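You operate a simulated robot arm through the tools that you are given. There is no shell and no other tool. Be economical: measure what you need, move in short steps, check, and stop when the job is done.

Carry out the task below with a simulated robot arm. There is one attempt and no reset: what you move stays moved.

TASK
Fetch the honey jar and set it in the silver cake tin. Then put the black flowerpot in the silver steamer basket.

It is judged by the outcome, as a careful person would: the job done as asked, and still so three seconds after it is handed in. It fails if anything else is knocked over, pushed out of place, dropped, spilled or broken.

THE ROBOT
A 6-joint arm with a two-finger parallel gripper, fixed in place. Base frame: the origin is at the foot of the arm, x ahead of it, y to its left, z up; the work surface is at about z = 0. Lengths are in m, angles in degrees, forces in N, time in s.
With the tool pointing down near the work surface it reaches from about 0.14 to 0.58 m from the base axis. Its first joint turns from -66.0 to 66.0 degrees. Payload 2.1 kg.
Tool frame: the origin (TCP) lies between the finger pads and is the grasp point; the fingertips stand 0.03 m ahead of it; z points along the fingers, y is the line along which they close. The gripper opens to 0.094 m. The fingers are 0.028 m wide and 0.01 m thick; the gripper's body (0.05 by 0.096 m) begins 0.055 m behind the TCP.
Orientation is told as [roll, pitch, yaw] about the base's x, y, z axes, in that order, counted from this pose: with the fingers straight down and closing along the base's y, the tool's x points along the base's -x, its y along +y and its z along -z.

THE INTERFACE
- The arm moves only by the tool apply_moves. Its argument "moves" is a list of rows, each a list of 6 numbers: the shift along the base's x, y, z in m, then the turn, a rotation vector about the base's x, y, z in degrees. In form: [[tx, ty, tz, wx, wy, wz], ...]. A call has 1 to 10 rows; each row is the pose to reach, as a shift and turn from the pose commanded when the call began. "hand" is the finger opening in m, from 0 to 0.094, set as the call begins (left out, the last holds). A row lasts 0.2 s, in which the tool goes at most 0.05 m and 8.6 degrees; a call with a longer step from one row to the next is refused whole, and so is a gripper value outside its range. A pose out of reach is approached as far as the arm can. The call stops where the force on the tool passes 40 N (or 10 N more than at its start, if that is more) or the arm is blocked; 0.2 s more then pass. The fingers move at their own pace (about 0.072 m/s each) and stop on an object; they squeeze with about 40 N. The grip force told is the motor's: it shows also when the fingers shut on nothing. Time passes only in rows, and 0.2 s behind the last, so rows that repeat a pose let the fingers close. It gives the time, the measured TCP pose, the force on the tool (base axes), the opening and the grip force at its end, in the units of the frame above (readings bear some noise).
- Cameras (640 x 400 px; columns grow to the right, rows downward): "scene" is fixed at [0.0656, -0.3915, 0.486]; the picture's right is [0.68, -0.74, 0.00], its down [-0.44, -0.41, -0.80] and it looks along [0.59, 0.54, -0.60] (base axes); focal length 242 px, centre (320, 200). "wrist" rides on the gripper at [-0.037, 0, -0.058] in the tool frame; the picture's right is [0.00, -1.00, 0.00], its down [0.97, 0.00, -0.24] and it looks along [0.24, 0.00, 0.97] (tool axes); focal length 218 px, centre (320, 200).
- camera(camera): a new picture of that camera. No time passes.
- measure_at(camera, pixels): there is no depth. For up to 12 entries [column, row, z] of the newest picture of that camera ("zoom" is the newest enlarged one), the place [x, y] in the base frame at which the ray of that pixel passes the height z, good to about 0.003 m, but the place of the scene camera against the robot may be out by one fixed shift of up to 0.012 m in any direction. No time passes.
- zoom(camera, box): a new picture of the part [left, top, right, bottom] of that camera's present view, enlarged. No time passes.
- hand_in(): hands the job in; it is judged then, once.

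Work in short steps. Measure before you move; look again where a grasp or a placing could have gone wrong, and mend it. You have 80 turns and 46 pictures in all, the two below and enlarged ones among them. Open the gripper and draw the arm clear of the work before you hand the job in, unless the task says otherwise; then end with one line.

The tools are called after "Emit:" as a command line: name --pt "numbers of a row" for each row, then --argument value for the rest, lists and objects as JSON in quotes. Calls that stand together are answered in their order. apply_moves: Moves the arm, as the interface text tells. Its arguments: {"type":"object","properties":{"moves":{"type":"array","items":{"type":"array","items":{"type":"number"}}},"hand":{"type":"number"}},"required":["moves"]} The other tools are called the same way: camera (camera) takes a picture; measure_at (camera, pixels) gives the place at which the rays of pixels pass given heights; zoom (camera, box) takes an enlarged picture of a part of a camera's view; hand_in () hands the job in.

At the start:

```text
clock: 0.0
tool_pos: [0.31, 0.0573, 0.3181]
tool_rot: [0.1, -0.1, 0.0]
ft_force: [0.6, 0.4, 0.0]
width: 0.0939
grip_force: 0.0
```

scene: 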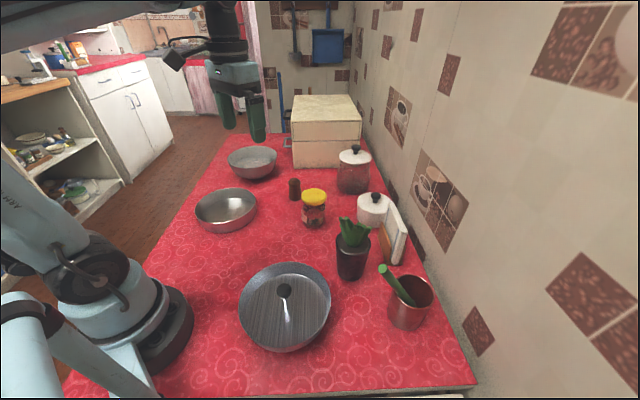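
wrist: 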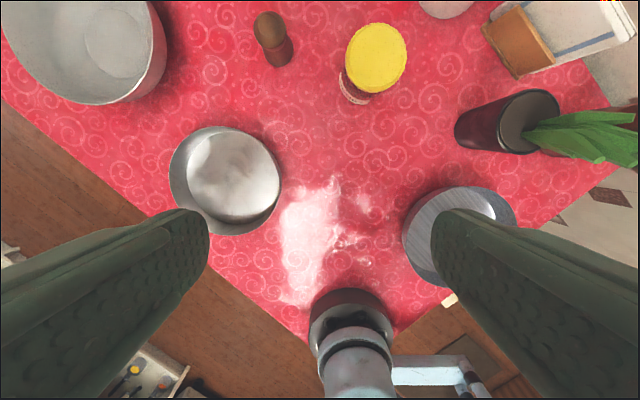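

The scene shows three silver vessels, near (255,160), (226,210) and (285,305). I enlarge them to tell which is which.

Emit:
zoom --camera "scene" --box '[180, 130, 340, 230]'

Emit:
zoom --camera "scene" --box '[220, 240, 440, 370]'

Emit:
zoom --camera "scene" --box '[280, 130, 440, 290]'

```text
4.00 times, centred on (260, 180) of scene
```

zoom: 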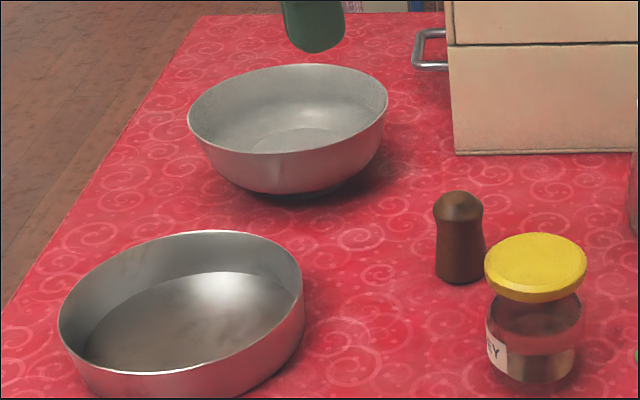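

```text
2.91 times, centred on (330, 305) of scene
```

zoom: 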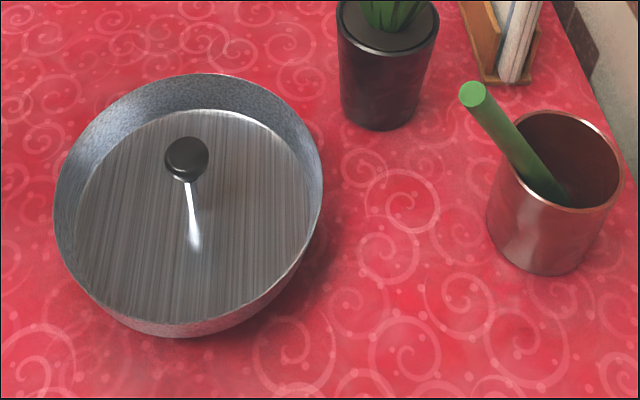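

```text
2.50 times, centred on (360, 210) of scene
```

zoom: 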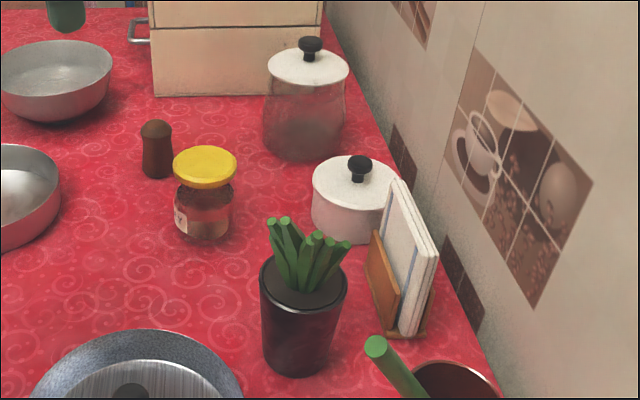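

The cake tin is the shallow one at (226,210), and the steamer basket is the near one with the post and knob at (285,305). The far vessel is a bowl. I measure the jar and pot now.

Emit:
measure_at --camera "zoom" --pixels '[[203, 240, 0], [174, 218, 0], [230, 222, 0], [205, 163, 0.08], [173, 165, 0.08], [237, 165, 0.08], [297, 374, 0], [263, 350, 0], [332, 352, 0], [303, 285, 0.1], [259, 285, 0.1], [348, 285, 0.1]]'

Emit:
measure_at --camera "wrist" --pixels '[[376, 58, 0.08], [376, 58, 0.1], [345, 58, 0.09], [407, 58, 0.09], [354, 92, 0.0], [528, 115, 0.1], [528, 115, 0.12], [225, 180, 0.02], [170, 180, 0.04], [282, 180, 0.04], [480, 130, 0.0], [273, 40, 0.06]]'

Emit:
measure_at --camera "scene" --pixels '[[239, 310, 0.05], [331, 300, 0.05], [285, 263, 0.05], [283, 352, 0.05], [284, 290, 0.05], [287, 322, 0.01], [194, 210, 0.04], [257, 205, 0.04], [230, 188, 0.04], [222, 233, 0.0]]'

```text
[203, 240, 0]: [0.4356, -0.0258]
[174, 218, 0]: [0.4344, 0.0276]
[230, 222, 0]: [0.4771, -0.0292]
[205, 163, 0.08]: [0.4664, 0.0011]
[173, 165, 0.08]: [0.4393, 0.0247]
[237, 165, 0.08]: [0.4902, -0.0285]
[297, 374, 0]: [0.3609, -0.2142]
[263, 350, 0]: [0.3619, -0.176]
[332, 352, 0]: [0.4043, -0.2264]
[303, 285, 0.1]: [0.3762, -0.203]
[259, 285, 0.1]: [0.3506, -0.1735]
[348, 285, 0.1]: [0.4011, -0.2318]
```

```text
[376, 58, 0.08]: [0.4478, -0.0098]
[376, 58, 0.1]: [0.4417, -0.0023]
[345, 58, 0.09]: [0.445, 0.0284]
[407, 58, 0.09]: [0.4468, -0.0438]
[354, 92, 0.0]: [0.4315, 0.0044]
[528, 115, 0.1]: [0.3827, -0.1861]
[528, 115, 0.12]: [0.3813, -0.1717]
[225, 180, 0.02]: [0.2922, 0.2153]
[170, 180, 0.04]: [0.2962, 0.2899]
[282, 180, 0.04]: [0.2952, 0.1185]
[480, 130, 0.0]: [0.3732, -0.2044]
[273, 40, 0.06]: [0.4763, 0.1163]
```

```text
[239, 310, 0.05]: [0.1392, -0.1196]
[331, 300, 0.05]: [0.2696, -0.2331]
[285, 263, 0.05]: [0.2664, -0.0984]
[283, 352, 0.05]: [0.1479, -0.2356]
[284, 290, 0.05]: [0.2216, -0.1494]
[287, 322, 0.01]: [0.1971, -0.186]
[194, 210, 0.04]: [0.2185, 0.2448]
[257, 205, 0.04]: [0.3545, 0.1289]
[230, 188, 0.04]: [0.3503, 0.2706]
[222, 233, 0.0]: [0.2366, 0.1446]
```

The jar is near (0.45,-0.003) with its lid about 0.07 m wide. I move above it and look with the wrist camera.

Emit:
apply_moves --pt "0.035 -0.018 -0.02 0 0 0" --pt "0.07 -0.037 -0.04 0 0 0" --pt "0.105 -0.057 -0.06 0 0 0" --pt "0.13 -0.06 -0.07 0 0 0" --hand 0.094

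Emit:
camera --camera "wrist"

```text
clock: 1.0
tool_pos: [0.4413, -0.0036, 0.247]
tool_rot: [0.0, -0.1, 0.1]
ft_force: [-0.5, 0.0, -0.6]
width: 0.0939
grip_force: 0.0
```

```text
40 pictures are left
```

wrist: 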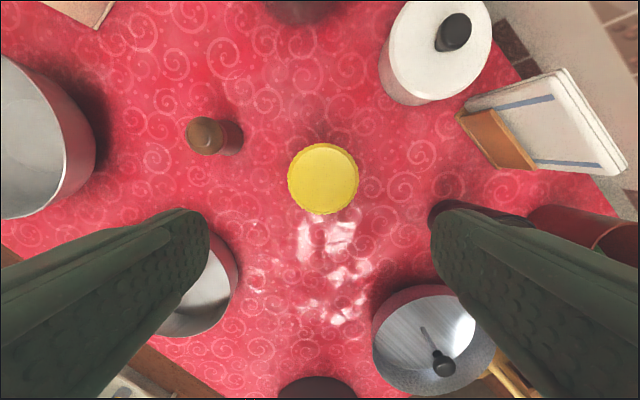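

Emit:
measure_at --camera "wrist" --pixels '[[323, 179, 0.09], [323, 179, 0.08], [288, 179, 0.09], [359, 179, 0.09], [323, 143, 0.09], [323, 214, 0.09], [205, 136, 0.06], [438, 100, 0.05], [505, 150, 0.08], [190, 260, 0.03]]'

```text
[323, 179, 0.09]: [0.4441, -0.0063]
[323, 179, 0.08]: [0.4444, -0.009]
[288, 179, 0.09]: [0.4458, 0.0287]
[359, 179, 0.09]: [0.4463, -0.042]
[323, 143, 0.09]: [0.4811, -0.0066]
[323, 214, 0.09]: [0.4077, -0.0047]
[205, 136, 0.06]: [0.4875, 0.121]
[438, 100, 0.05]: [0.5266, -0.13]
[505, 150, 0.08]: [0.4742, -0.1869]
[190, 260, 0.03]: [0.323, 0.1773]
```

The lid centre is at (0.4445,-0.006), the top at about 0.09, and the lid is 0.071 wide. I descend around it and close.

Emit:
apply_moves --pt "0.0045 -0.0033 -0.045 0 0 0" --pt "0.0045 -0.0033 -0.09 0 0 0" --pt "0.0045 -0.0033 -0.125 0 0 0" --pt "0.0045 -0.0033 -0.16 0 0 0" --pt "0.0045 -0.0033 -0.186 0 0 0" --hand 0.094

Emit:
apply_moves --pt "0 0 0 0 0 0" --pt "0 0 0 0 0 0" --pt "0 0 0 0 0 0" --hand 0.05

```text
clock: 2.2
tool_pos: [0.4441, -0.0056, 0.0619]
tool_rot: [0.1, -0.1, -0.1]
ft_force: [0.6, 0.3, 0.1]
width: 0.0941
grip_force: 0.0
```

```text
clock: 3.0
tool_pos: [0.4438, -0.0053, 0.0617]
tool_rot: [0.1, -0.1, 0.1]
ft_force: [0.5, 1.3, -0.9]
width: 0.0717
grip_force: 40.4
```

The jar is gripped at 0.0717 m. I lift it straight up.

Emit:
apply_moves --pt "0 0 0.03 0 0 0" --pt "0 0 0.07 0 0 0" --pt "0 0 0.11 0 0 0" --pt "0 0 0.15 0 0 0"

Emit:
camera --camera "scene"

```text
clock: 4.0
tool_pos: [0.4471, -0.0063, 0.2118]
tool_rot: [0.0, -0.1, -0.1]
ft_force: [0.2, 0.1, -0.2]
width: 0.0499
grip_force: 0.2
```

```text
39 pictures are left
```

scene: 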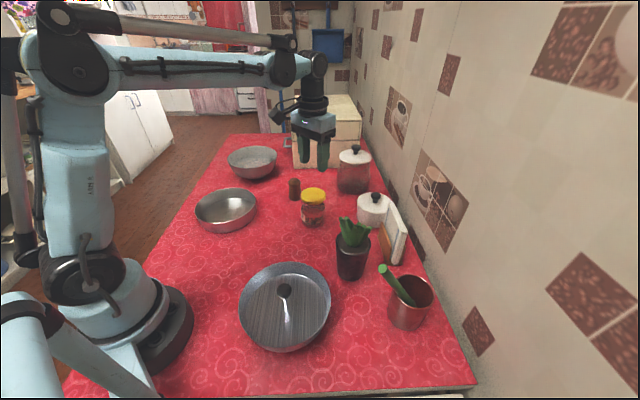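

The grip slipped off; the jar still stands at (313,207). I look closely at it.

Emit:
zoom --camera "scene" --box '[282, 175, 346, 239]'

Emit:
camera --camera "wrist"

```text
6.25 times, centred on (314, 207) of scene
```

zoom: 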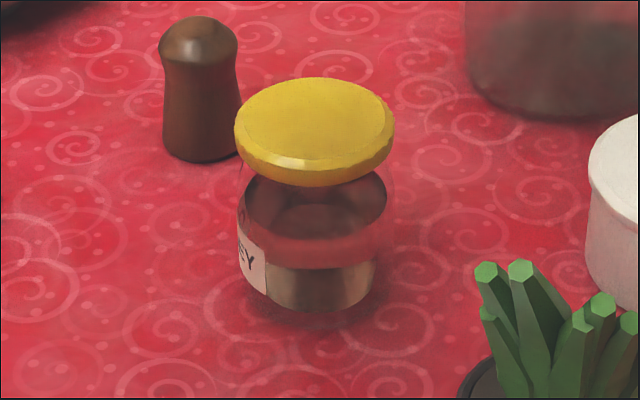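

```text
37 pictures are left
```

wrist: 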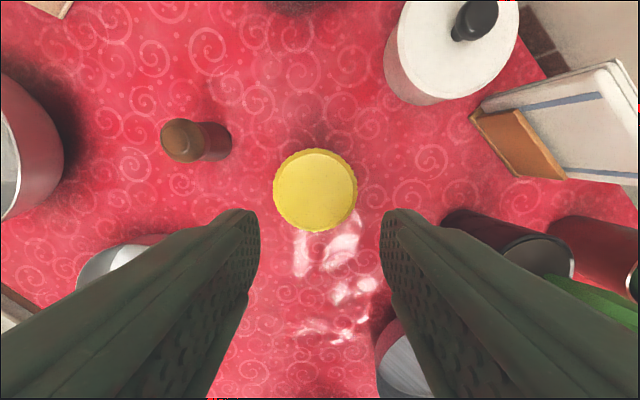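

Emit:
measure_at --camera "wrist" --pixels '[[315, 190, 0.09], [315, 190, 0.08], [273, 190, 0.09], [357, 190, 0.09], [315, 149, 0.09], [315, 232, 0.09], [315, 149, 0.08], [315, 232, 0.08]]'

Emit:
measure_at --camera "zoom" --pixels '[[315, 310, 0], [238, 260, 0], [390, 270, 0], [315, 128, 0.09], [315, 128, 0.08], [315, 185, 0.08]]'

```text
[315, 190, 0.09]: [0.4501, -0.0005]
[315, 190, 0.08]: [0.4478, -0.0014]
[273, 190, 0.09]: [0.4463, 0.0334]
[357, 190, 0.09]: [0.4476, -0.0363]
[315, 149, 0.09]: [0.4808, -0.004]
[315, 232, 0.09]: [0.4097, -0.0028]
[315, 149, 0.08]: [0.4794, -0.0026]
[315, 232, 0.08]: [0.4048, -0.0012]
```

```text
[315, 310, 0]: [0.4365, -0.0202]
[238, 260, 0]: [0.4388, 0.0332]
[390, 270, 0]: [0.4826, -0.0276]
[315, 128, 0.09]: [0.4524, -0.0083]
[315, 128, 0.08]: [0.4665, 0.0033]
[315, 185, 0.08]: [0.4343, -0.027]
```

The jar has barely moved; its centre is at (0.447,-0.003). I regrip a little lower, closing fully, and lift slowly.

Emit:
apply_moves --pt "0.0025 0.003 -0.0 0 0 0" --pt "0.0025 0.003 -0.02 0 0 0" --pt "0.0025 0.003 -0.06 0 0 0" --pt "0.0025 0.003 -0.1 0 0 0" --pt "0.0025 0.003 -0.13 0 0 0" --pt "0.0025 0.003 -0.16 0 0 0" --hand 0.094

Emit:
apply_moves --pt "0 0 0 0 0 0" --pt "0 0 0 0 0 0" --pt "0 0 0 0 0 0" --pt "0 0 0 0 0 0" --pt "0 0 0 0 0 0" --hand 0.0

Emit:
apply_moves --pt "0 0 0.001 0 0 0" --pt "0 0 0.003 0 0 0" --pt "0 0 0.006 0 0 0" --pt "0 0 0.009 0 0 0" --pt "0 0 0.012 0 0 0" --pt "0 0 0.015 0 0 0"

Emit:
camera --camera "wrist"

```text
clock: 5.4
tool_pos: [0.4498, -0.0033, 0.0521]
tool_rot: [0.1, -0.1, 0.0]
ft_force: [-0.1, -0.2, 0.4]
width: 0.0938
grip_force: 0.0
```

```text
clock: 6.6
tool_pos: [0.4484, -0.0048, 0.0531]
tool_rot: [0.1, -0.1, 0.0]
ft_force: [-0.3, 0.0, 0.5]
width: 0.0732
grip_force: 40.1
```

```text
clock: 8.0
tool_pos: [0.4467, -0.0034, 0.0677]
tool_rot: [0.1, -0.1, 0.0]
ft_force: [0.0, 0.4, -3.1]
width: 0.0726
grip_force: 40.4
```

```text
36 pictures are left
```

wrist: 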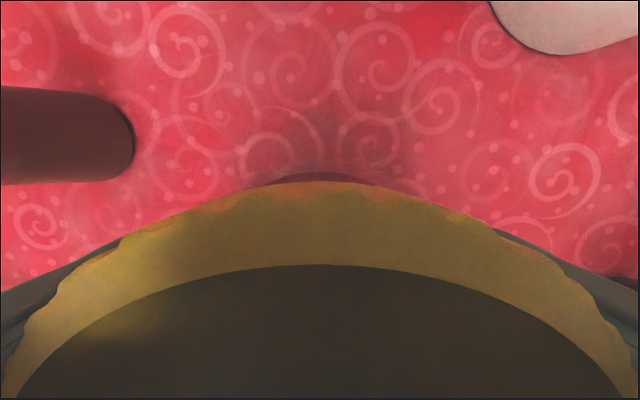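

The force now shows about 3 N of weight, so the jar seems held. I lift further, slowly, and check.

Emit:
apply_moves --pt "0 0 0.003 0 0 0" --pt "0 0 0.006 0 0 0" --pt "0 0 0.01 0 0 0" --pt "0 0 0.014 0 0 0" --pt "0 0 0.018 0 0 0" --pt "0 0 0.022 0 0 0" --pt "0 0 0.026 0 0 0" --pt "0 0 0.03 0 0 0"

Emit:
zoom --camera "scene" --box '[260, 140, 360, 240]'

```text
clock: 9.8
tool_pos: [0.4471, -0.0032, 0.0979]
tool_rot: [0.0, 0.0, 0.1]
ft_force: [-0.5, -0.1, -3.0]
width: 0.0729
grip_force: 39.9
```

```text
4.00 times, centred on (310, 190) of scene
```

zoom: 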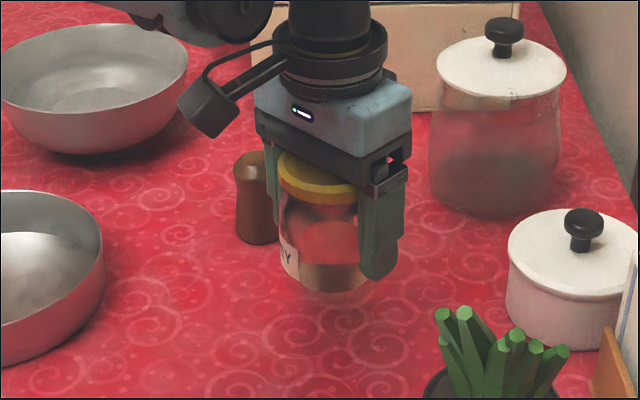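

The jar is held upright. I raise it, then move toward the tin to view it.

Emit:
apply_moves --pt "0 0 0.005 0 0 0" --pt "0 0 0.015 0 0 0" --pt "0 0 0.03 0 0 0" --pt "0 0 0.045 0 0 0" --pt "-0.005 0.003 0.06 0 0 0" --pt "-0.018 0.01 0.075 0 0 0" --pt "-0.034 0.018 0.09 0 0 0" --pt "-0.052 0.028 0.1 0 0 0" --pt "-0.07 0.038 0.107 0 0 0" --pt "-0.085 0.046 0.11 0 0 0"

Emit:
apply_moves --pt "-0.005 0.003 0 0 0 0" --pt "-0.02 0.01 0 0 0 0" --pt "-0.04 0.02 0 0 0 0" --pt "-0.06 0.03 0 0 0 0" --pt "-0.075 0.04 0 0 0 0" --pt "-0.09 0.05 0 0 0 0" --pt "-0.1 0.055 0 0 0 0"

Emit:
camera --camera "wrist"

```text
clock: 12.0
tool_pos: [0.3627, 0.0424, 0.2079]
tool_rot: [0.1, 0.0, -0.1]
ft_force: [0.0, 0.0, -4.2]
width: 0.0727
grip_force: 40.3
```

```text
clock: 13.6
tool_pos: [0.261, 0.0976, 0.2069]
tool_rot: [0.1, 0.0, -0.1]
ft_force: [0.3, -0.7, -4.0]
width: 0.0725
grip_force: 40.3
```

```text
34 pictures are left
```

wrist: 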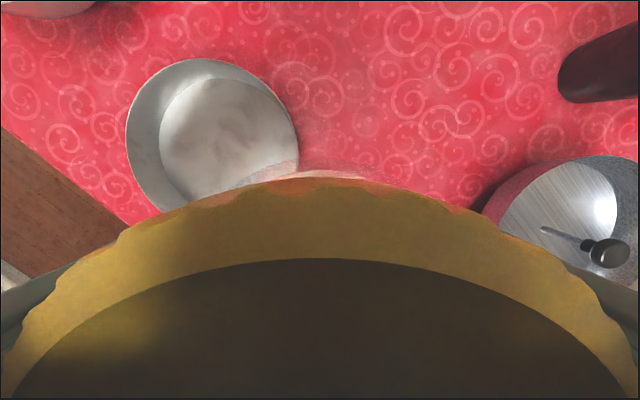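

Emit:
measure_at --camera "wrist" --pixels '[[160, 138, 0.003], [297, 150, 0.003], [220, 77, 0.003], [228, 145, 0.003], [127, 140, 0.04], [298, 140, 0.04], [205, 59, 0.04], [190, 206, 0.04]]'

```text
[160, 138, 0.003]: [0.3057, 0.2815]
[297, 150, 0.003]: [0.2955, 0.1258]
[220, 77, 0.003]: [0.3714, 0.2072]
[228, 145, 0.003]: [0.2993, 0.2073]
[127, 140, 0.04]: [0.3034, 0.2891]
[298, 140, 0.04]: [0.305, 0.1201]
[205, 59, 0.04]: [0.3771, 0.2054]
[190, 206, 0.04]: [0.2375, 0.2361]
```

The tin centre is about (0.294,0.204), with a floor radius of about 0.077. I move over it and descend partway.

Emit:
apply_moves --pt "0.002 0.006 0 0 0 0" --pt "0.008 0.024 0 0 0 0" --pt "0.014 0.045 0 0 0 0" --pt "0.02 0.066 0 0 0 0" --pt "0.026 0.085 0 0 0 0" --pt "0.03 0.099 0 0 0 0" --pt "0.032 0.106 0 0 0 0"

Emit:
apply_moves --pt "0 0 -0.006 0 0 0" --pt "0 0 -0.02 0 0 0" --pt "0 0 -0.036 0 0 0" --pt "0 0 -0.05 0 0 0" --pt "0 0 -0.06 0 0 0" --pt "0 0 -0.065 0 0 0"

Emit:
zoom --camera "scene" --box '[170, 110, 330, 240]'

```text
clock: 15.2
tool_pos: [0.2942, 0.2048, 0.2087]
tool_rot: [0.1, -0.1, -0.1]
ft_force: [-0.4, 0.0, -3.8]
width: 0.0725
grip_force: 39.9
```

```text
clock: 16.6
tool_pos: [0.2933, 0.2028, 0.1414]
tool_rot: [0.1, -0.1, -0.1]
ft_force: [-0.1, -0.4, -4.3]
width: 0.0724
grip_force: 39.8
```

```text
3.08 times, centred on (250, 175) of scene
```

zoom: 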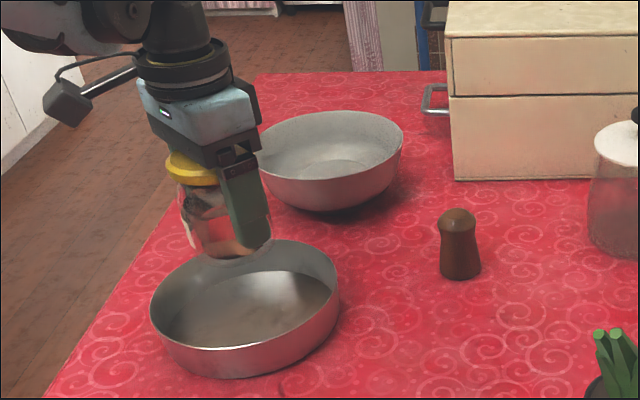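

The jar hangs over the tin. I lower it into it, slowly at the end.

Emit:
apply_moves --pt "0 0 -0.01 0 0 0" --pt "0 0 -0.025 0 0 0" --pt "0 0 -0.04 0 0 0" --pt "0 0 -0.055 0 0 0" --pt "0 0 -0.068 0 0 0" --pt "0 0 -0.075 0 0 0"

Emit:
apply_moves --pt "0 0 -0.003 0 0 0" --pt "0 0 -0.005 0 0 0" --pt "0 0 -0.007 0 0 0" --pt "0 0 -0.009 0 0 0"

Emit:
zoom --camera "scene" --box '[170, 140, 290, 240]'

```text
clock: 18.0
tool_pos: [0.2937, 0.2032, 0.0662]
tool_rot: [0.1, -0.2, 0.0]
ft_force: [0.0, 0.3, -3.3]
width: 0.0724
grip_force: 39.6
```

```text
clock: 19.0
tool_pos: [0.2934, 0.204, 0.0574]
tool_rot: [0.1, -0.1, -0.1]
ft_force: [0.5, 0.3, -4.0]
width: 0.0722
grip_force: 39.8
```

```text
4.00 times, centred on (230, 190) of scene
```

zoom: 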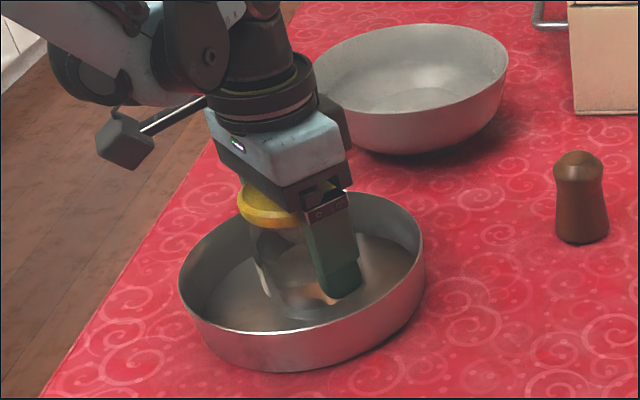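

No contact yet (force still -4). I lower in 1 mm steps.

Emit:
apply_moves --pt "0 0 -0.001 0 0 0" --pt "0 0 -0.002 0 0 0" --pt "0 0 -0.003 0 0 0"

```text
clock: 19.8
tool_pos: [0.2945, 0.2036, 0.0543]
tool_rot: [0.1, 0.0, 0.2]
ft_force: [-9.0, 2.2, 29.4]
width: 0.072
grip_force: 39.8
```

Contact is made. I relieve 1 mm and open the fingers.

Emit:
apply_moves --pt "0 0 0.001 0 0 0" --pt "0 0 0.001 0 0 0"

Emit:
apply_moves --pt "0 0 0 0 0 0" --pt "0 0 0 0 0 0" --pt "0 0 0 0 0 0" --hand 0.094

Emit:
apply_moves --pt "0 0 0.01 0 0 0" --pt "0 0 0.03 0 0 0" --pt "0 0 0.06 0 0 0" --pt "0 0 0.1 0 0 0" --pt "0 0 0.145 0 0 0" --pt "0 0 0.19 0 0 0"

Emit:
zoom --camera "scene" --box '[170, 140, 290, 240]'

```text
clock: 20.4
tool_pos: [0.2954, 0.2024, 0.0542]
tool_rot: [0.2, 0.0, 0.0]
ft_force: [-0.3, 0.7, -4.2]
width: 0.0721
grip_force: 39.9
```

```text
clock: 21.2
tool_pos: [0.2949, 0.2029, 0.056]
tool_rot: [0.1, 0.0, 0.0]
ft_force: [-0.1, 0.4, -0.4]
width: 0.094
grip_force: 0.1
```

```text
clock: 22.6
tool_pos: [0.2945, 0.2025, 0.2473]
tool_rot: [0.2, -0.1, 0.0]
ft_force: [0.0, -0.1, -0.4]
width: 0.0941
grip_force: 0.1
```

```text
4.00 times, centred on (230, 190) of scene
```

zoom: 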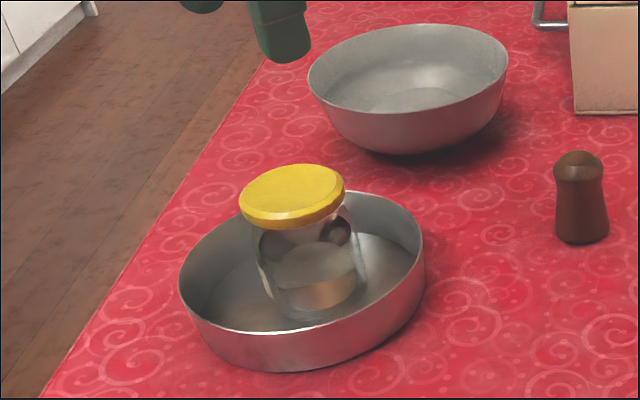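

The jar sits upright in the tin. Next I move over near the pot at height to measure it and its plant.

Emit:
apply_moves --pt "0.005 -0.045 0.015 0 0 0" --pt "0.01 -0.09 0.03 0 0 0" --pt "0.015 -0.135 0.04 0 0 0" --pt "0.02 -0.18 0.05 0 0 0" --pt "0.03 -0.225 0.06 0 0 0" --pt "0.04 -0.27 0.06 0 0 0" --pt "0.05 -0.315 0.06 0 0 0" --pt "0.06 -0.36 0.06 0 0 0" --pt "0.065 -0.39 0.06 0 0 0"

Emit:
camera --camera "wrist"

Emit:
zoom --camera "scene" --box '[320, 200, 400, 290]'

```text
clock: 24.6
tool_pos: [0.3602, -0.1849, 0.306]
tool_rot: [0.1, -0.1, 0.1]
ft_force: [-0.4, -0.4, 0.4]
width: 0.0942
grip_force: 0.1
```

```text
30 pictures are left
```

wrist: 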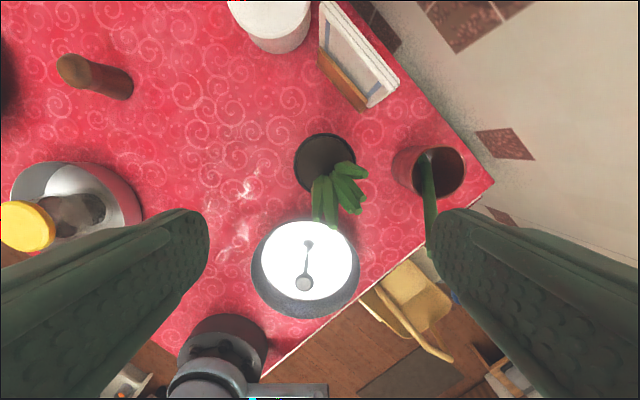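

```text
4.44 times, centred on (360, 245) of scene
```

zoom: 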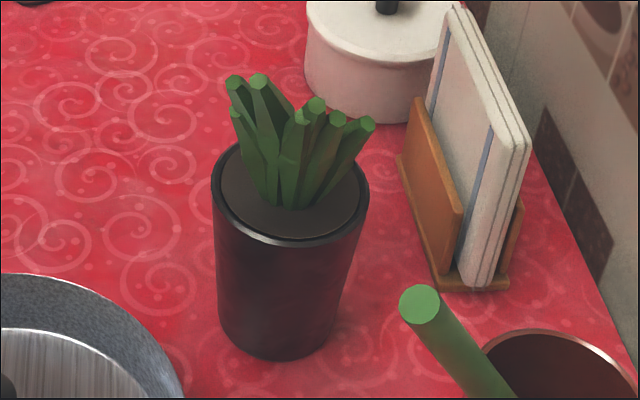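

Emit:
measure_at --camera "wrist" --pixels '[[294, 163, 0.1], [356, 163, 0.1], [325, 133, 0.1], [325, 163, 0.1], [318, 222, 0.13], [318, 222, 0.16], [332, 225, 0.13], [332, 225, 0.16], [366, 173, 0.13], [366, 173, 0.16], [294, 163, 0.08], [356, 163, 0.08]]'

Emit:
measure_at --camera "zoom" --pixels '[[234, 80, 0.13], [234, 80, 0.16], [259, 79, 0.13], [259, 79, 0.16], [368, 123, 0.13], [368, 123, 0.16], [290, 190, 0.1], [212, 190, 0.1], [369, 190, 0.1], [290, 242, 0.1], [275, 359, 0.0]]'

Emit:
zoom --camera "wrist" --box '[230, 110, 390, 330]'

```text
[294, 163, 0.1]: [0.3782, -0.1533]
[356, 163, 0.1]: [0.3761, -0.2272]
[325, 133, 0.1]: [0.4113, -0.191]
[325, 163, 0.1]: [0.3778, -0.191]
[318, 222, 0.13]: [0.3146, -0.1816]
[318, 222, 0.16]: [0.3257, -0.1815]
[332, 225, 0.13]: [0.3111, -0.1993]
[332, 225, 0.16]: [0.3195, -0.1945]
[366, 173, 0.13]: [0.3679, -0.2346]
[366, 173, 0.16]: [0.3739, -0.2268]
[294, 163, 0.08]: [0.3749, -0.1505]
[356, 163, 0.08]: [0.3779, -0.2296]
```

```text
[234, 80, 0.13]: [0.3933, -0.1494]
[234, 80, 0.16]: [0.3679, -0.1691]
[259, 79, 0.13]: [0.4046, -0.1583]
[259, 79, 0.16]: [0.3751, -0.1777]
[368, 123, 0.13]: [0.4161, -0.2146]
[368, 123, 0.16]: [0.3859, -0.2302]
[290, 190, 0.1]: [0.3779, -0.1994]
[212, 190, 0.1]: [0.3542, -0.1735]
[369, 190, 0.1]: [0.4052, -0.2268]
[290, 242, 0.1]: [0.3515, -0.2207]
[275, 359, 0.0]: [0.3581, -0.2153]
```

```text
1.82 times, centred on (310, 220) of wrist
```

zoom: 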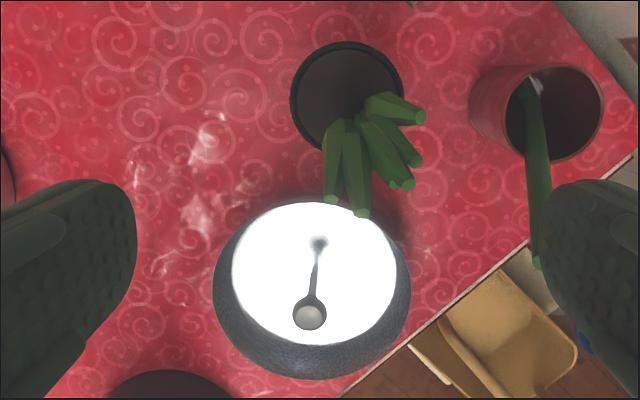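

The pot's rim is near (0.377,-0.191), about 0.09 high, with stems reaching about 0.185 and leaning toward -x/-y. The basket has a central post, so I check how much room there is from above it.

Emit:
apply_moves --pt "-0.04 0 0 0 0 0" --pt "-0.08 0.005 0 0 0 0" --pt "-0.12 0.01 -0.01 0 0 0" --pt "-0.15 0.02 -0.04 0 0 0" --pt "-0.165 0.02 -0.05 0 0 0"

Emit:
camera --camera "wrist"

Emit:
zoom --camera "scene" --box '[230, 250, 340, 360]'

```text
clock: 25.8
tool_pos: [0.1935, -0.1636, 0.2562]
tool_rot: [0.0, -0.1, 0.0]
ft_force: [0.1, 0.8, -0.4]
width: 0.0941
grip_force: 0.1
```

```text
27 pictures are left
```

wrist: 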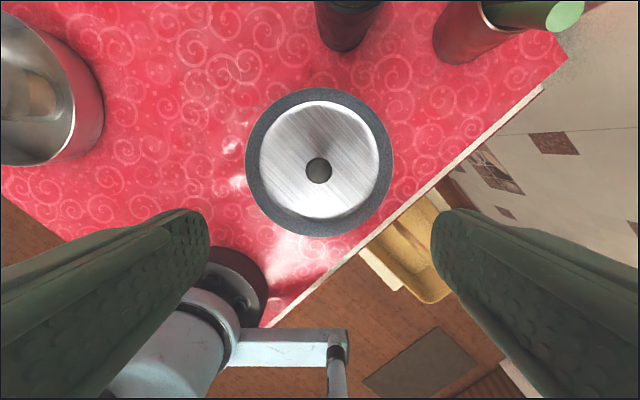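

```text
3.64 times, centred on (285, 305) of scene
```

zoom: 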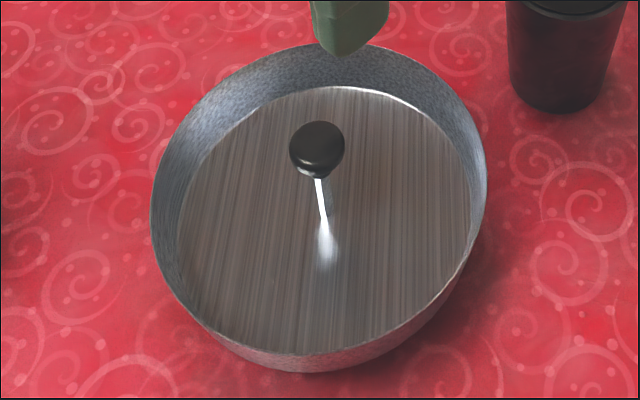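

Emit:
measure_at --camera "wrist" --pixels '[[259, 160, 0.01], [380, 160, 0.01], [320, 101, 0.01], [320, 219, 0.01], [320, 160, 0.01], [245, 162, 0.05], [394, 162, 0.05], [320, 88, 0.05], [320, 237, 0.05], [319, 171, 0.05], [306, 171, 0.05], [332, 171, 0.05]]'

Emit:
measure_at --camera "zoom" --pixels '[[316, 145, 0.03], [316, 145, 0.04], [316, 145, 0.05], [316, 145, 0.06], [325, 212, 0.01], [325, 212, 0.02], [150, 215, 0.05], [487, 160, 0.05], [330, 360, 0.05], [562, 113, 0], [514, 85, 0.0], [178, 220, 0.01]]'

```text
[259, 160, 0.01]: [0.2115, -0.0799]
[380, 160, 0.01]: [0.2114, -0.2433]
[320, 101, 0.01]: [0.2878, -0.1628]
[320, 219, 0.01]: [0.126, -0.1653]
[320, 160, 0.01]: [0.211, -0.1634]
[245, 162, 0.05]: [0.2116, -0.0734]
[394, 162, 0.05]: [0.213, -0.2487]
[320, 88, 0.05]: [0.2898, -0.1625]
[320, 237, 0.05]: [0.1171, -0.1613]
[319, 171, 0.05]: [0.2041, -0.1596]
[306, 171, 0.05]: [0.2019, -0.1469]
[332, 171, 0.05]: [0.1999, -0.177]
```

```text
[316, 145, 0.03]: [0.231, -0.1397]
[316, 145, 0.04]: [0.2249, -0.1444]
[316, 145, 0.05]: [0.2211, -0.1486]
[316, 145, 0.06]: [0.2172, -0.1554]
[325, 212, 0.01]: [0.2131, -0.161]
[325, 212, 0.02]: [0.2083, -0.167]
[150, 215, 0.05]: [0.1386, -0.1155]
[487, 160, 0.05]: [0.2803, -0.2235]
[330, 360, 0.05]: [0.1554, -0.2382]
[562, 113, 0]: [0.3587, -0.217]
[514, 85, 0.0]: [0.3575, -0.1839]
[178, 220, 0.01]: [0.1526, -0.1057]
```

The basket centre is (0.206,-0.162), with a floor radius of about 0.08, and the knob stands about 0.065 high at the centre. The pot should fit about 0.048 off-centre. Because the stems lean -x/-y, I'll grasp with the tool tilted so the body sits on the +y side. I move near the pot while yawing 75°.

Emit:
measure_at --camera "scene" --pixels '[[387, 265, 0], [377, 236, 0.0], [381, 223, 0.06], [391, 248, 0.06], [388, 295, 0.08], [410, 330, 0]]'

Emit:
apply_moves --pt "0.015 0 0.02 0 0 7.5" --pt "0.032 0.01 0.04 0 0 15" --pt "0.05 0.026 0.05 0 0 22.5" --pt "0.07 0.04 0.06 0 0 30" --pt "0.09 0.05 0.06 0 0 37.5" --pt "0.11 0.06 0.06 0 0 45" --pt "0.13 0.06 0.06 0 0 52.5" --pt "0.15 0.06 0.06 0 0 60" --pt "0.165 0.06 0.06 0 0 67.5" --pt "0.175 0.06 0.06 0 0 75" --hand 0.094

Emit:
camera --camera "wrist"

```text
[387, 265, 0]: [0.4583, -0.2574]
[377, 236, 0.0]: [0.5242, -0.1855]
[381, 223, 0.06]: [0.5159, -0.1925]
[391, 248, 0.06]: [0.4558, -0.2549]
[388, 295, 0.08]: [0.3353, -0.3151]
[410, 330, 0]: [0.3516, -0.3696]
```

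```text
clock: 28.0
tool_pos: [0.3697, -0.1065, 0.3157]
tool_rot: [0.1, -0.1, 75.2]
ft_force: [-0.3, -0.7, 0.4]
width: 0.0941
grip_force: 0.1
```

```text
25 pictures are left
```

wrist: 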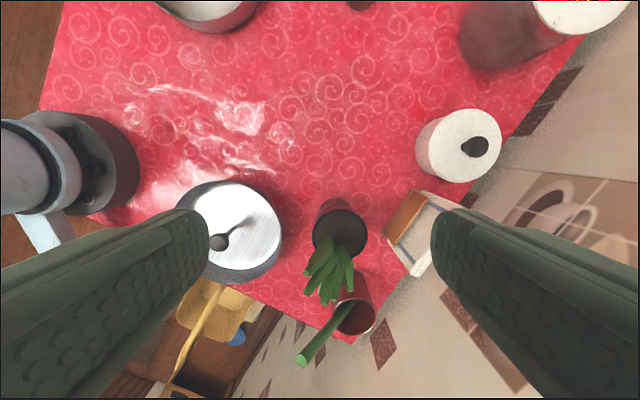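

The rack is clear of the grasp. I enlarge to place the pot rim precisely.

Emit:
zoom --camera "wrist" --box '[280, 175, 400, 305]'

```text
3.08 times, centred on (340, 240) of wrist
```

zoom: 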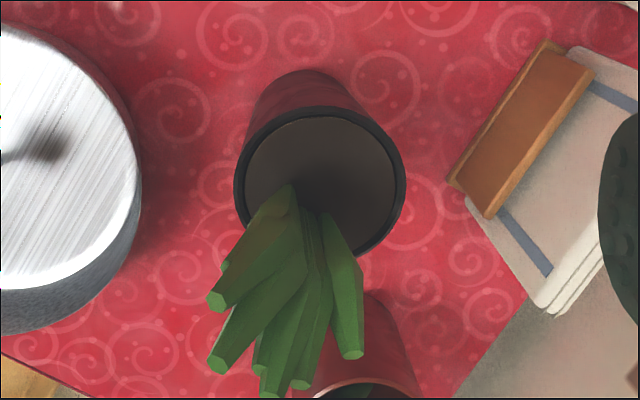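

Emit:
measure_at --camera "zoom" --pixels '[[320, 183, 0.09], [234, 183, 0.09], [406, 183, 0.09], [320, 105, 0.09], [320, 183, 0.1], [310, 70, 0], [216, 300, 0.16], [352, 355, 0.16], [300, 192, 0.088], [325, 212, 0.088], [216, 300, 0.18], [265, 395, 0.18]]'

```text
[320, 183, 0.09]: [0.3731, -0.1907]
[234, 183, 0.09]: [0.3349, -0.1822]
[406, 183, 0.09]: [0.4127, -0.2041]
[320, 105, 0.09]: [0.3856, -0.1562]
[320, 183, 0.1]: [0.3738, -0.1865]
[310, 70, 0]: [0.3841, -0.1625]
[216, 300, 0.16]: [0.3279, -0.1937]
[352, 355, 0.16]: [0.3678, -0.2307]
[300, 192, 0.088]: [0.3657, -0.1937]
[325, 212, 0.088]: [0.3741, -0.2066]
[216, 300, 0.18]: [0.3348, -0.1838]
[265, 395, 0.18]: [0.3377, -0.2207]
```

The pot's centre is (0.374,-0.191) with rim radius 0.04. I tilt the tool 40° toward +y, then move to the pre-grasp along the tool axis.

Emit:
apply_moves --pt "0 0 0 -7.73 2.07 0" --pt "0 0 0 -15.45 4.14 0" --pt "0 0 0 -23.18 6.21 0" --pt "0.005 0 -0.02 -30.91 8.28 0" --pt "0.015 -0.0 -0.05 -38.64 10.35 0" --pt "0.025 -0.005 -0.09 -38.64 10.35 0" --pt "0.025 -0.01 -0.12 -38.64 10.35 0" --hand 0.094

Emit:
camera --camera "wrist"

Emit:
camera --camera "scene"

```text
clock: 29.6
tool_pos: [0.3962, -0.1169, 0.1929]
tool_rot: [0.1, 39.9, 75.1]
ft_force: [0.1, -1.0, 0.5]
width: 0.094
grip_force: 0.0
```

```text
23 pictures are left
```

wrist: 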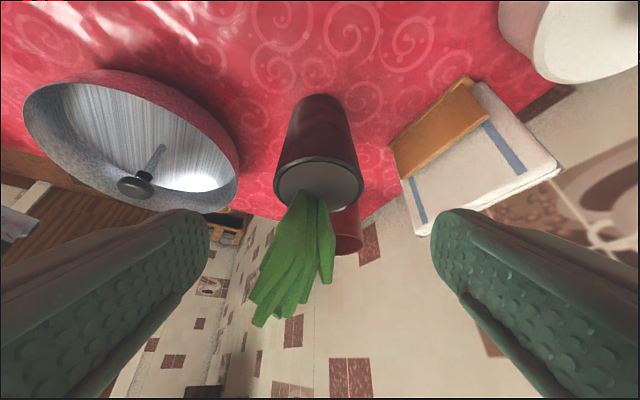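

```text
22 pictures are left
```

scene: 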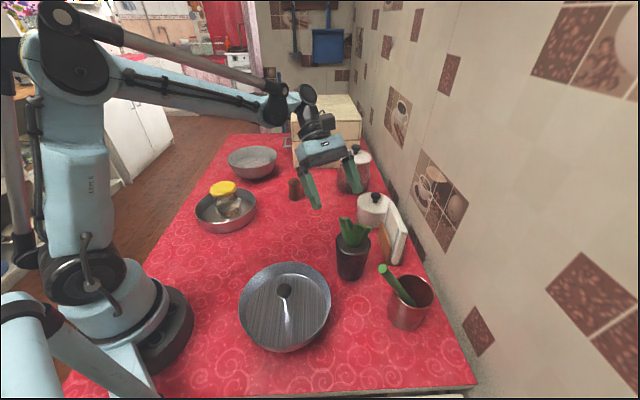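

The pot is centred between the fingers (col ~318). I advance along the tool axis around it.

Emit:
apply_moves --pt "-0.0033 -0.013 -0.03 0 0 0" --pt "-0.0033 -0.013 -0.0494 0 0 0" --pt "-0.0083 -0.0321 -0.0728 0 0 0" --pt "-0.012 -0.046 -0.09 0 0 0" --pt "-0.0153 -0.059 -0.105 0 0 0" --hand 0.094

Emit:
camera --camera "wrist"

Emit:
zoom --camera "scene" --box '[290, 170, 430, 310]'

```text
clock: 30.8
tool_pos: [0.3807, -0.1757, 0.0893]
tool_rot: [0.0, 39.8, 75.1]
ft_force: [0.7, -0.9, -0.2]
width: 0.094
grip_force: 0.1
```

```text
21 pictures are left
```

wrist: 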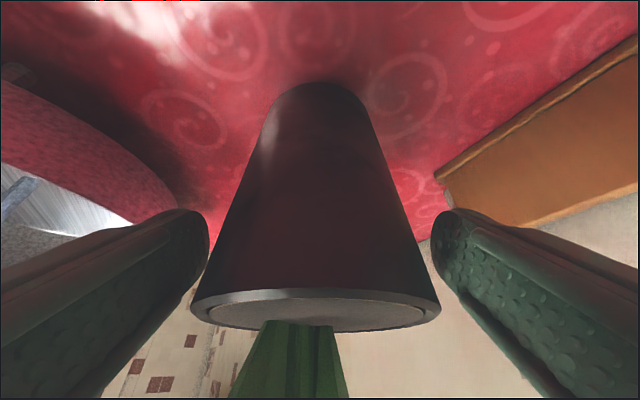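

```text
2.86 times, centred on (360, 240) of scene
```

zoom: 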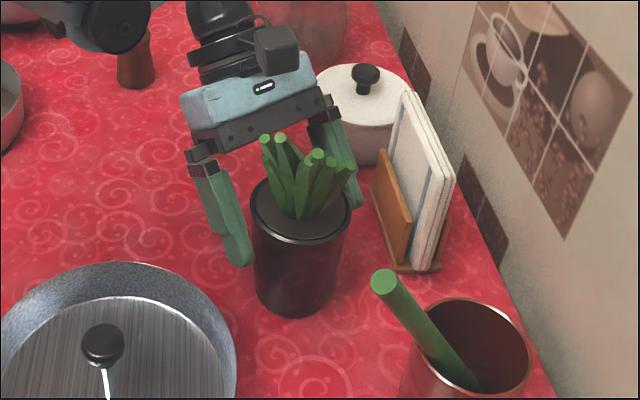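

Alignment is good (rim cols 190–441 between the fingers). I go the last 2.5 cm, then close.

Emit:
apply_moves --pt "-0.0021 -0.0078 -0.0096 0 0 0" --pt "-0.0042 -0.0155 -0.0192 0 0 0" --hand 0.094

Emit:
apply_moves --pt "0 0 0 0 0 0" --pt "0 0 0 0 0 0" --pt "0 0 0 0 0 0" --pt "0 0 0 0 0 0" --hand 0.0

Emit:
apply_moves --pt "0 0 0.001 0 0 0" --pt "0 0 0.003 0 0 0" --pt "0 0 0.006 0 0 0" --pt "0 0 0.009 0 0 0" --pt "0 0 0.012 0 0 0" --pt "0 0 0.015 0 0 0"

Emit:
zoom --camera "scene" --box '[290, 170, 430, 310]'

```text
clock: 31.4
tool_pos: [0.3745, -0.1908, 0.071]
tool_rot: [0.1, 39.9, 75.0]
ft_force: [-0.1, 0.3, 0.6]
width: 0.0938
grip_force: 0.1
```

```text
clock: 32.4
tool_pos: [0.3762, -0.192, 0.0708]
tool_rot: [0.2, 39.9, 75.1]
ft_force: [-0.5, -0.5, -0.2]
width: 0.0777
grip_force: 40.0
```

```text
clock: 33.8
tool_pos: [0.3747, -0.1914, 0.0855]
tool_rot: [0.1, 39.9, 75.1]
ft_force: [0.4, -0.5, -2.9]
width: 0.0776
grip_force: 39.8
```

```text
2.86 times, centred on (360, 240) of scene
```

zoom: 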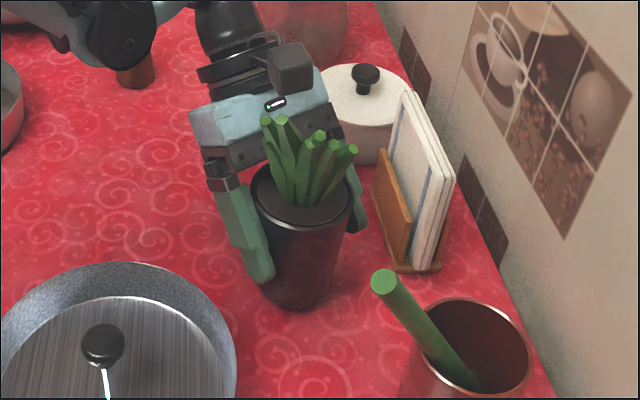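

The pot is held (about 3 N, width 0.0776). I raise it slowly by 0.10 m.

Emit:
apply_moves --pt "0 0 0.004 0 0 0" --pt "0 0 0.012 0 0 0" --pt "0 0 0.022 0 0 0" --pt "0 0 0.034 0 0 0" --pt "0 0 0.046 0 0 0" --pt "0 0 0.058 0 0 0" --pt "0 0 0.07 0 0 0" --pt "0 0 0.082 0 0 0" --pt "0 0 0.093 0 0 0" --pt "0 0 0.1 0 0 0"

Emit:
apply_moves --pt "-0.005 0.002 0 0 0 0" --pt "-0.015 0.007 0 0 0 0" --pt "-0.03 0.014 0 0 0 0" --pt "-0.045 0.022 0 0 0 0" --pt "-0.06 0.029 0 0 0 0" --pt "-0.075 0.036 0 0 0 0" --pt "-0.09 0.043 0 0 0 0" --pt "-0.105 0.05 0 0 0 0" --pt "-0.117 0.056 0 0 0 0" --pt "-0.125 0.06 0 0 0 0"

Emit:
camera --camera "scene"

Emit:
camera --camera "wrist"

```text
clock: 36.0
tool_pos: [0.376, -0.1915, 0.1857]
tool_rot: [0.1, 39.9, 75.0]
ft_force: [0.0, -0.2, -2.0]
width: 0.0775
grip_force: 40.1
```

```text
clock: 38.2
tool_pos: [0.2498, -0.1313, 0.1852]
tool_rot: [0.1, 39.8, 75.1]
ft_force: [1.1, 0.0, -2.6]
width: 0.0778
grip_force: 39.8
```

```text
18 pictures are left
```

scene: 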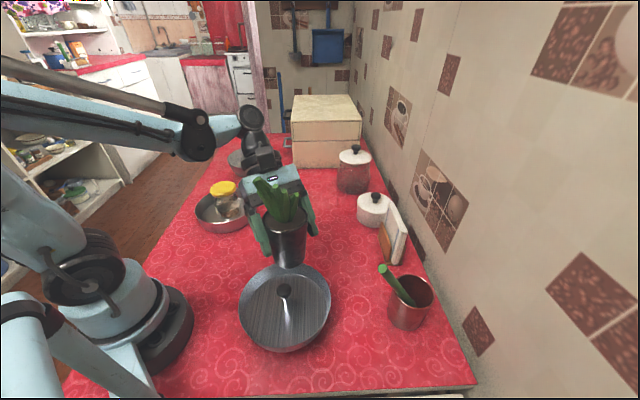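

```text
17 pictures are left
```

wrist: 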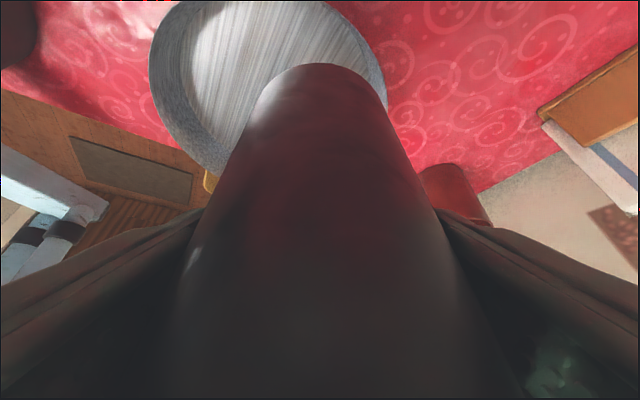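

The pot hangs upright. I move over the target (0.218,-0.113), offset from the knob, and descend partway.

Emit:
apply_moves --pt "-0.004 0.002 0 0 0 0" --pt "-0.012 0.007 0 0 0 0" --pt "-0.022 0.012 0 0 0 0" --pt "-0.0315 0.0175 0 0 0 0" --pt "-0.0315 0.0175 -0.004 0 0 0" --pt "-0.0315 0.0175 -0.012 0 0 0" --pt "-0.0315 0.0175 -0.022 0 0 0" --pt "-0.0315 0.0175 -0.03 0 0 0"

Emit:
zoom --camera "scene" --box '[220, 200, 350, 360]'

Emit:
camera --camera "wrist"

```text
clock: 40.0
tool_pos: [0.218, -0.1125, 0.1544]
tool_rot: [0.1, 39.9, 75.1]
ft_force: [0.6, 0.8, -1.5]
width: 0.0775
grip_force: 40.3
```

```text
2.50 times, centred on (285, 280) of scene
```

zoom: 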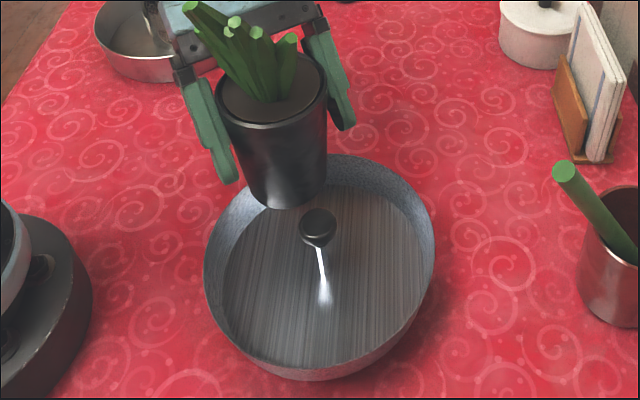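

```text
15 pictures are left
```

wrist: 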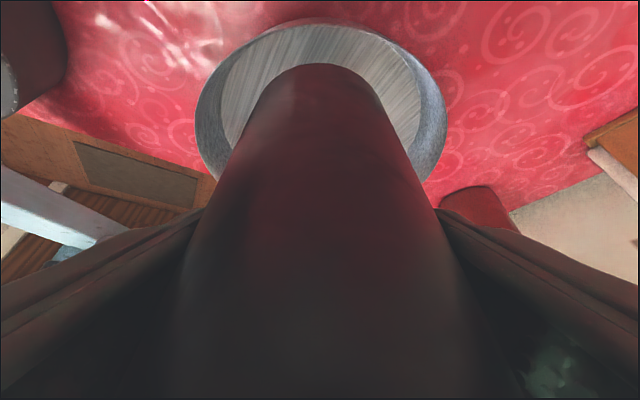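

Emit:
measure_at --camera "wrist" --pixels '[[322, 64, 0.085], [320, 22, 0.05], [320, 26, 0.01], [195, 105, 0.05], [446, 105, 0.05]]'

Emit:
measure_at --camera "zoom" --pixels '[[281, 209, 0.085], [242, 180, 0.085], [326, 185, 0.085], [318, 225, 0.06], [318, 225, 0.065], [205, 270, 0.05], [434, 245, 0.05], [330, 154, 0.05], [322, 381, 0.05]]'

```text
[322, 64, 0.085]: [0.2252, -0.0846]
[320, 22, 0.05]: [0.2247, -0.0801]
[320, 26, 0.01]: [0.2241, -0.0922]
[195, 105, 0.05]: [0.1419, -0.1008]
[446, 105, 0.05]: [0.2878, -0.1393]
```

```text
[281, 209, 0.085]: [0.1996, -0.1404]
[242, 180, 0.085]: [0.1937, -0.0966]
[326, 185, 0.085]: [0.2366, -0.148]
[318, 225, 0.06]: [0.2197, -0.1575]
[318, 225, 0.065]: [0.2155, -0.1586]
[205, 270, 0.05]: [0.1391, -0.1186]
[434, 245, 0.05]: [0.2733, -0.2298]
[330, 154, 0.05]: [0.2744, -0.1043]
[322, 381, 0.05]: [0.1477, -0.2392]
```

The pot base's outer edge is about 0.0795 from the basket centre, just inside the wall, with the knob cleared on the other side. I lower in small steps, watching the force.

Emit:
apply_moves --pt "0.0003 0.001 -0.006 0 0 0" --pt "0.0003 0.001 -0.014 0 0 0" --pt "0.0003 0.001 -0.022 0 0 0" --pt "0.0003 0.001 -0.03 0 0 0" --pt "0.0003 0.001 -0.036 0 0 0"

Emit:
zoom --camera "scene" --box '[220, 220, 350, 360]'

```text
clock: 41.2
tool_pos: [0.2189, -0.1131, 0.1204]
tool_rot: [0.2, 39.9, 75.0]
ft_force: [0.6, -1.4, -2.3]
width: 0.0777
grip_force: 40.3
```

```text
2.86 times, centred on (285, 290) of scene
```

zoom: 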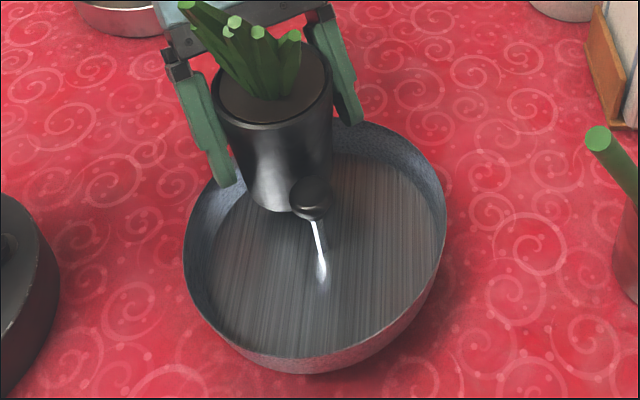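

No contact yet. I continue down another 2.5 cm.

Emit:
apply_moves --pt "0 0 -0.004 0 0 0" --pt "0 0 -0.009 0 0 0" --pt "0 0 -0.014 0 0 0" --pt "0 0 -0.019 0 0 0" --pt "0 0 -0.025 0 0 0"

Emit:
zoom --camera "scene" --box '[220, 220, 350, 360]'

Emit:
camera --camera "wrist"

```text
clock: 42.4
tool_pos: [0.2197, -0.1139, 0.0964]
tool_rot: [0.1, 40.0, 75.1]
ft_force: [6.1, 10.3, 36.1]
width: 0.0774
grip_force: 40.3
```

```text
2.86 times, centred on (285, 290) of scene
```

zoom: 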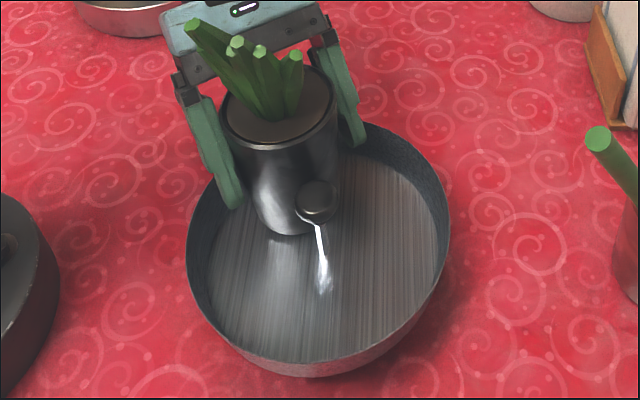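

```text
12 pictures are left
```

wrist: 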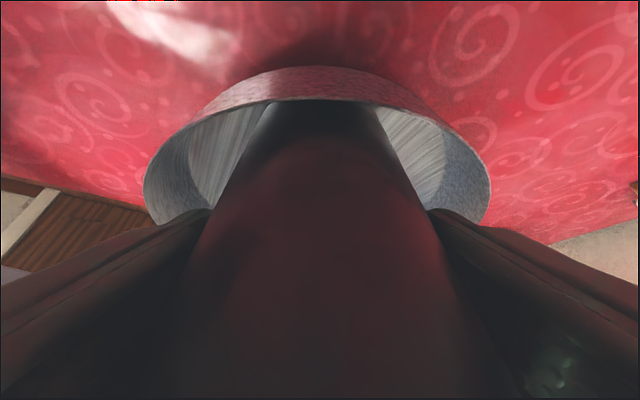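

Contact at 36 N. The floor height works out to about 0.022 from the scene rays, so the pot is likely on the floor. I relieve 1.5 mm and read the force.

Emit:
apply_moves --pt "0 0 0.0015 0 0 0" --pt "0 0 0.0015 0 0 0"

Emit:
zoom --camera "scene" --box '[245, 240, 315, 320]'

```text
clock: 43.0
tool_pos: [0.2188, -0.1128, 0.0965]
tool_rot: [0.0, 39.8, 75.0]
ft_force: [1.5, -0.3, 0.5]
width: 0.0772
grip_force: 39.8
```

```text
5.00 times, centred on (280, 280) of scene
```

zoom: 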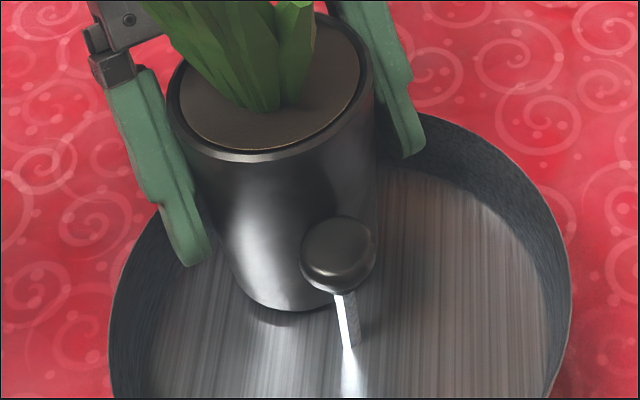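

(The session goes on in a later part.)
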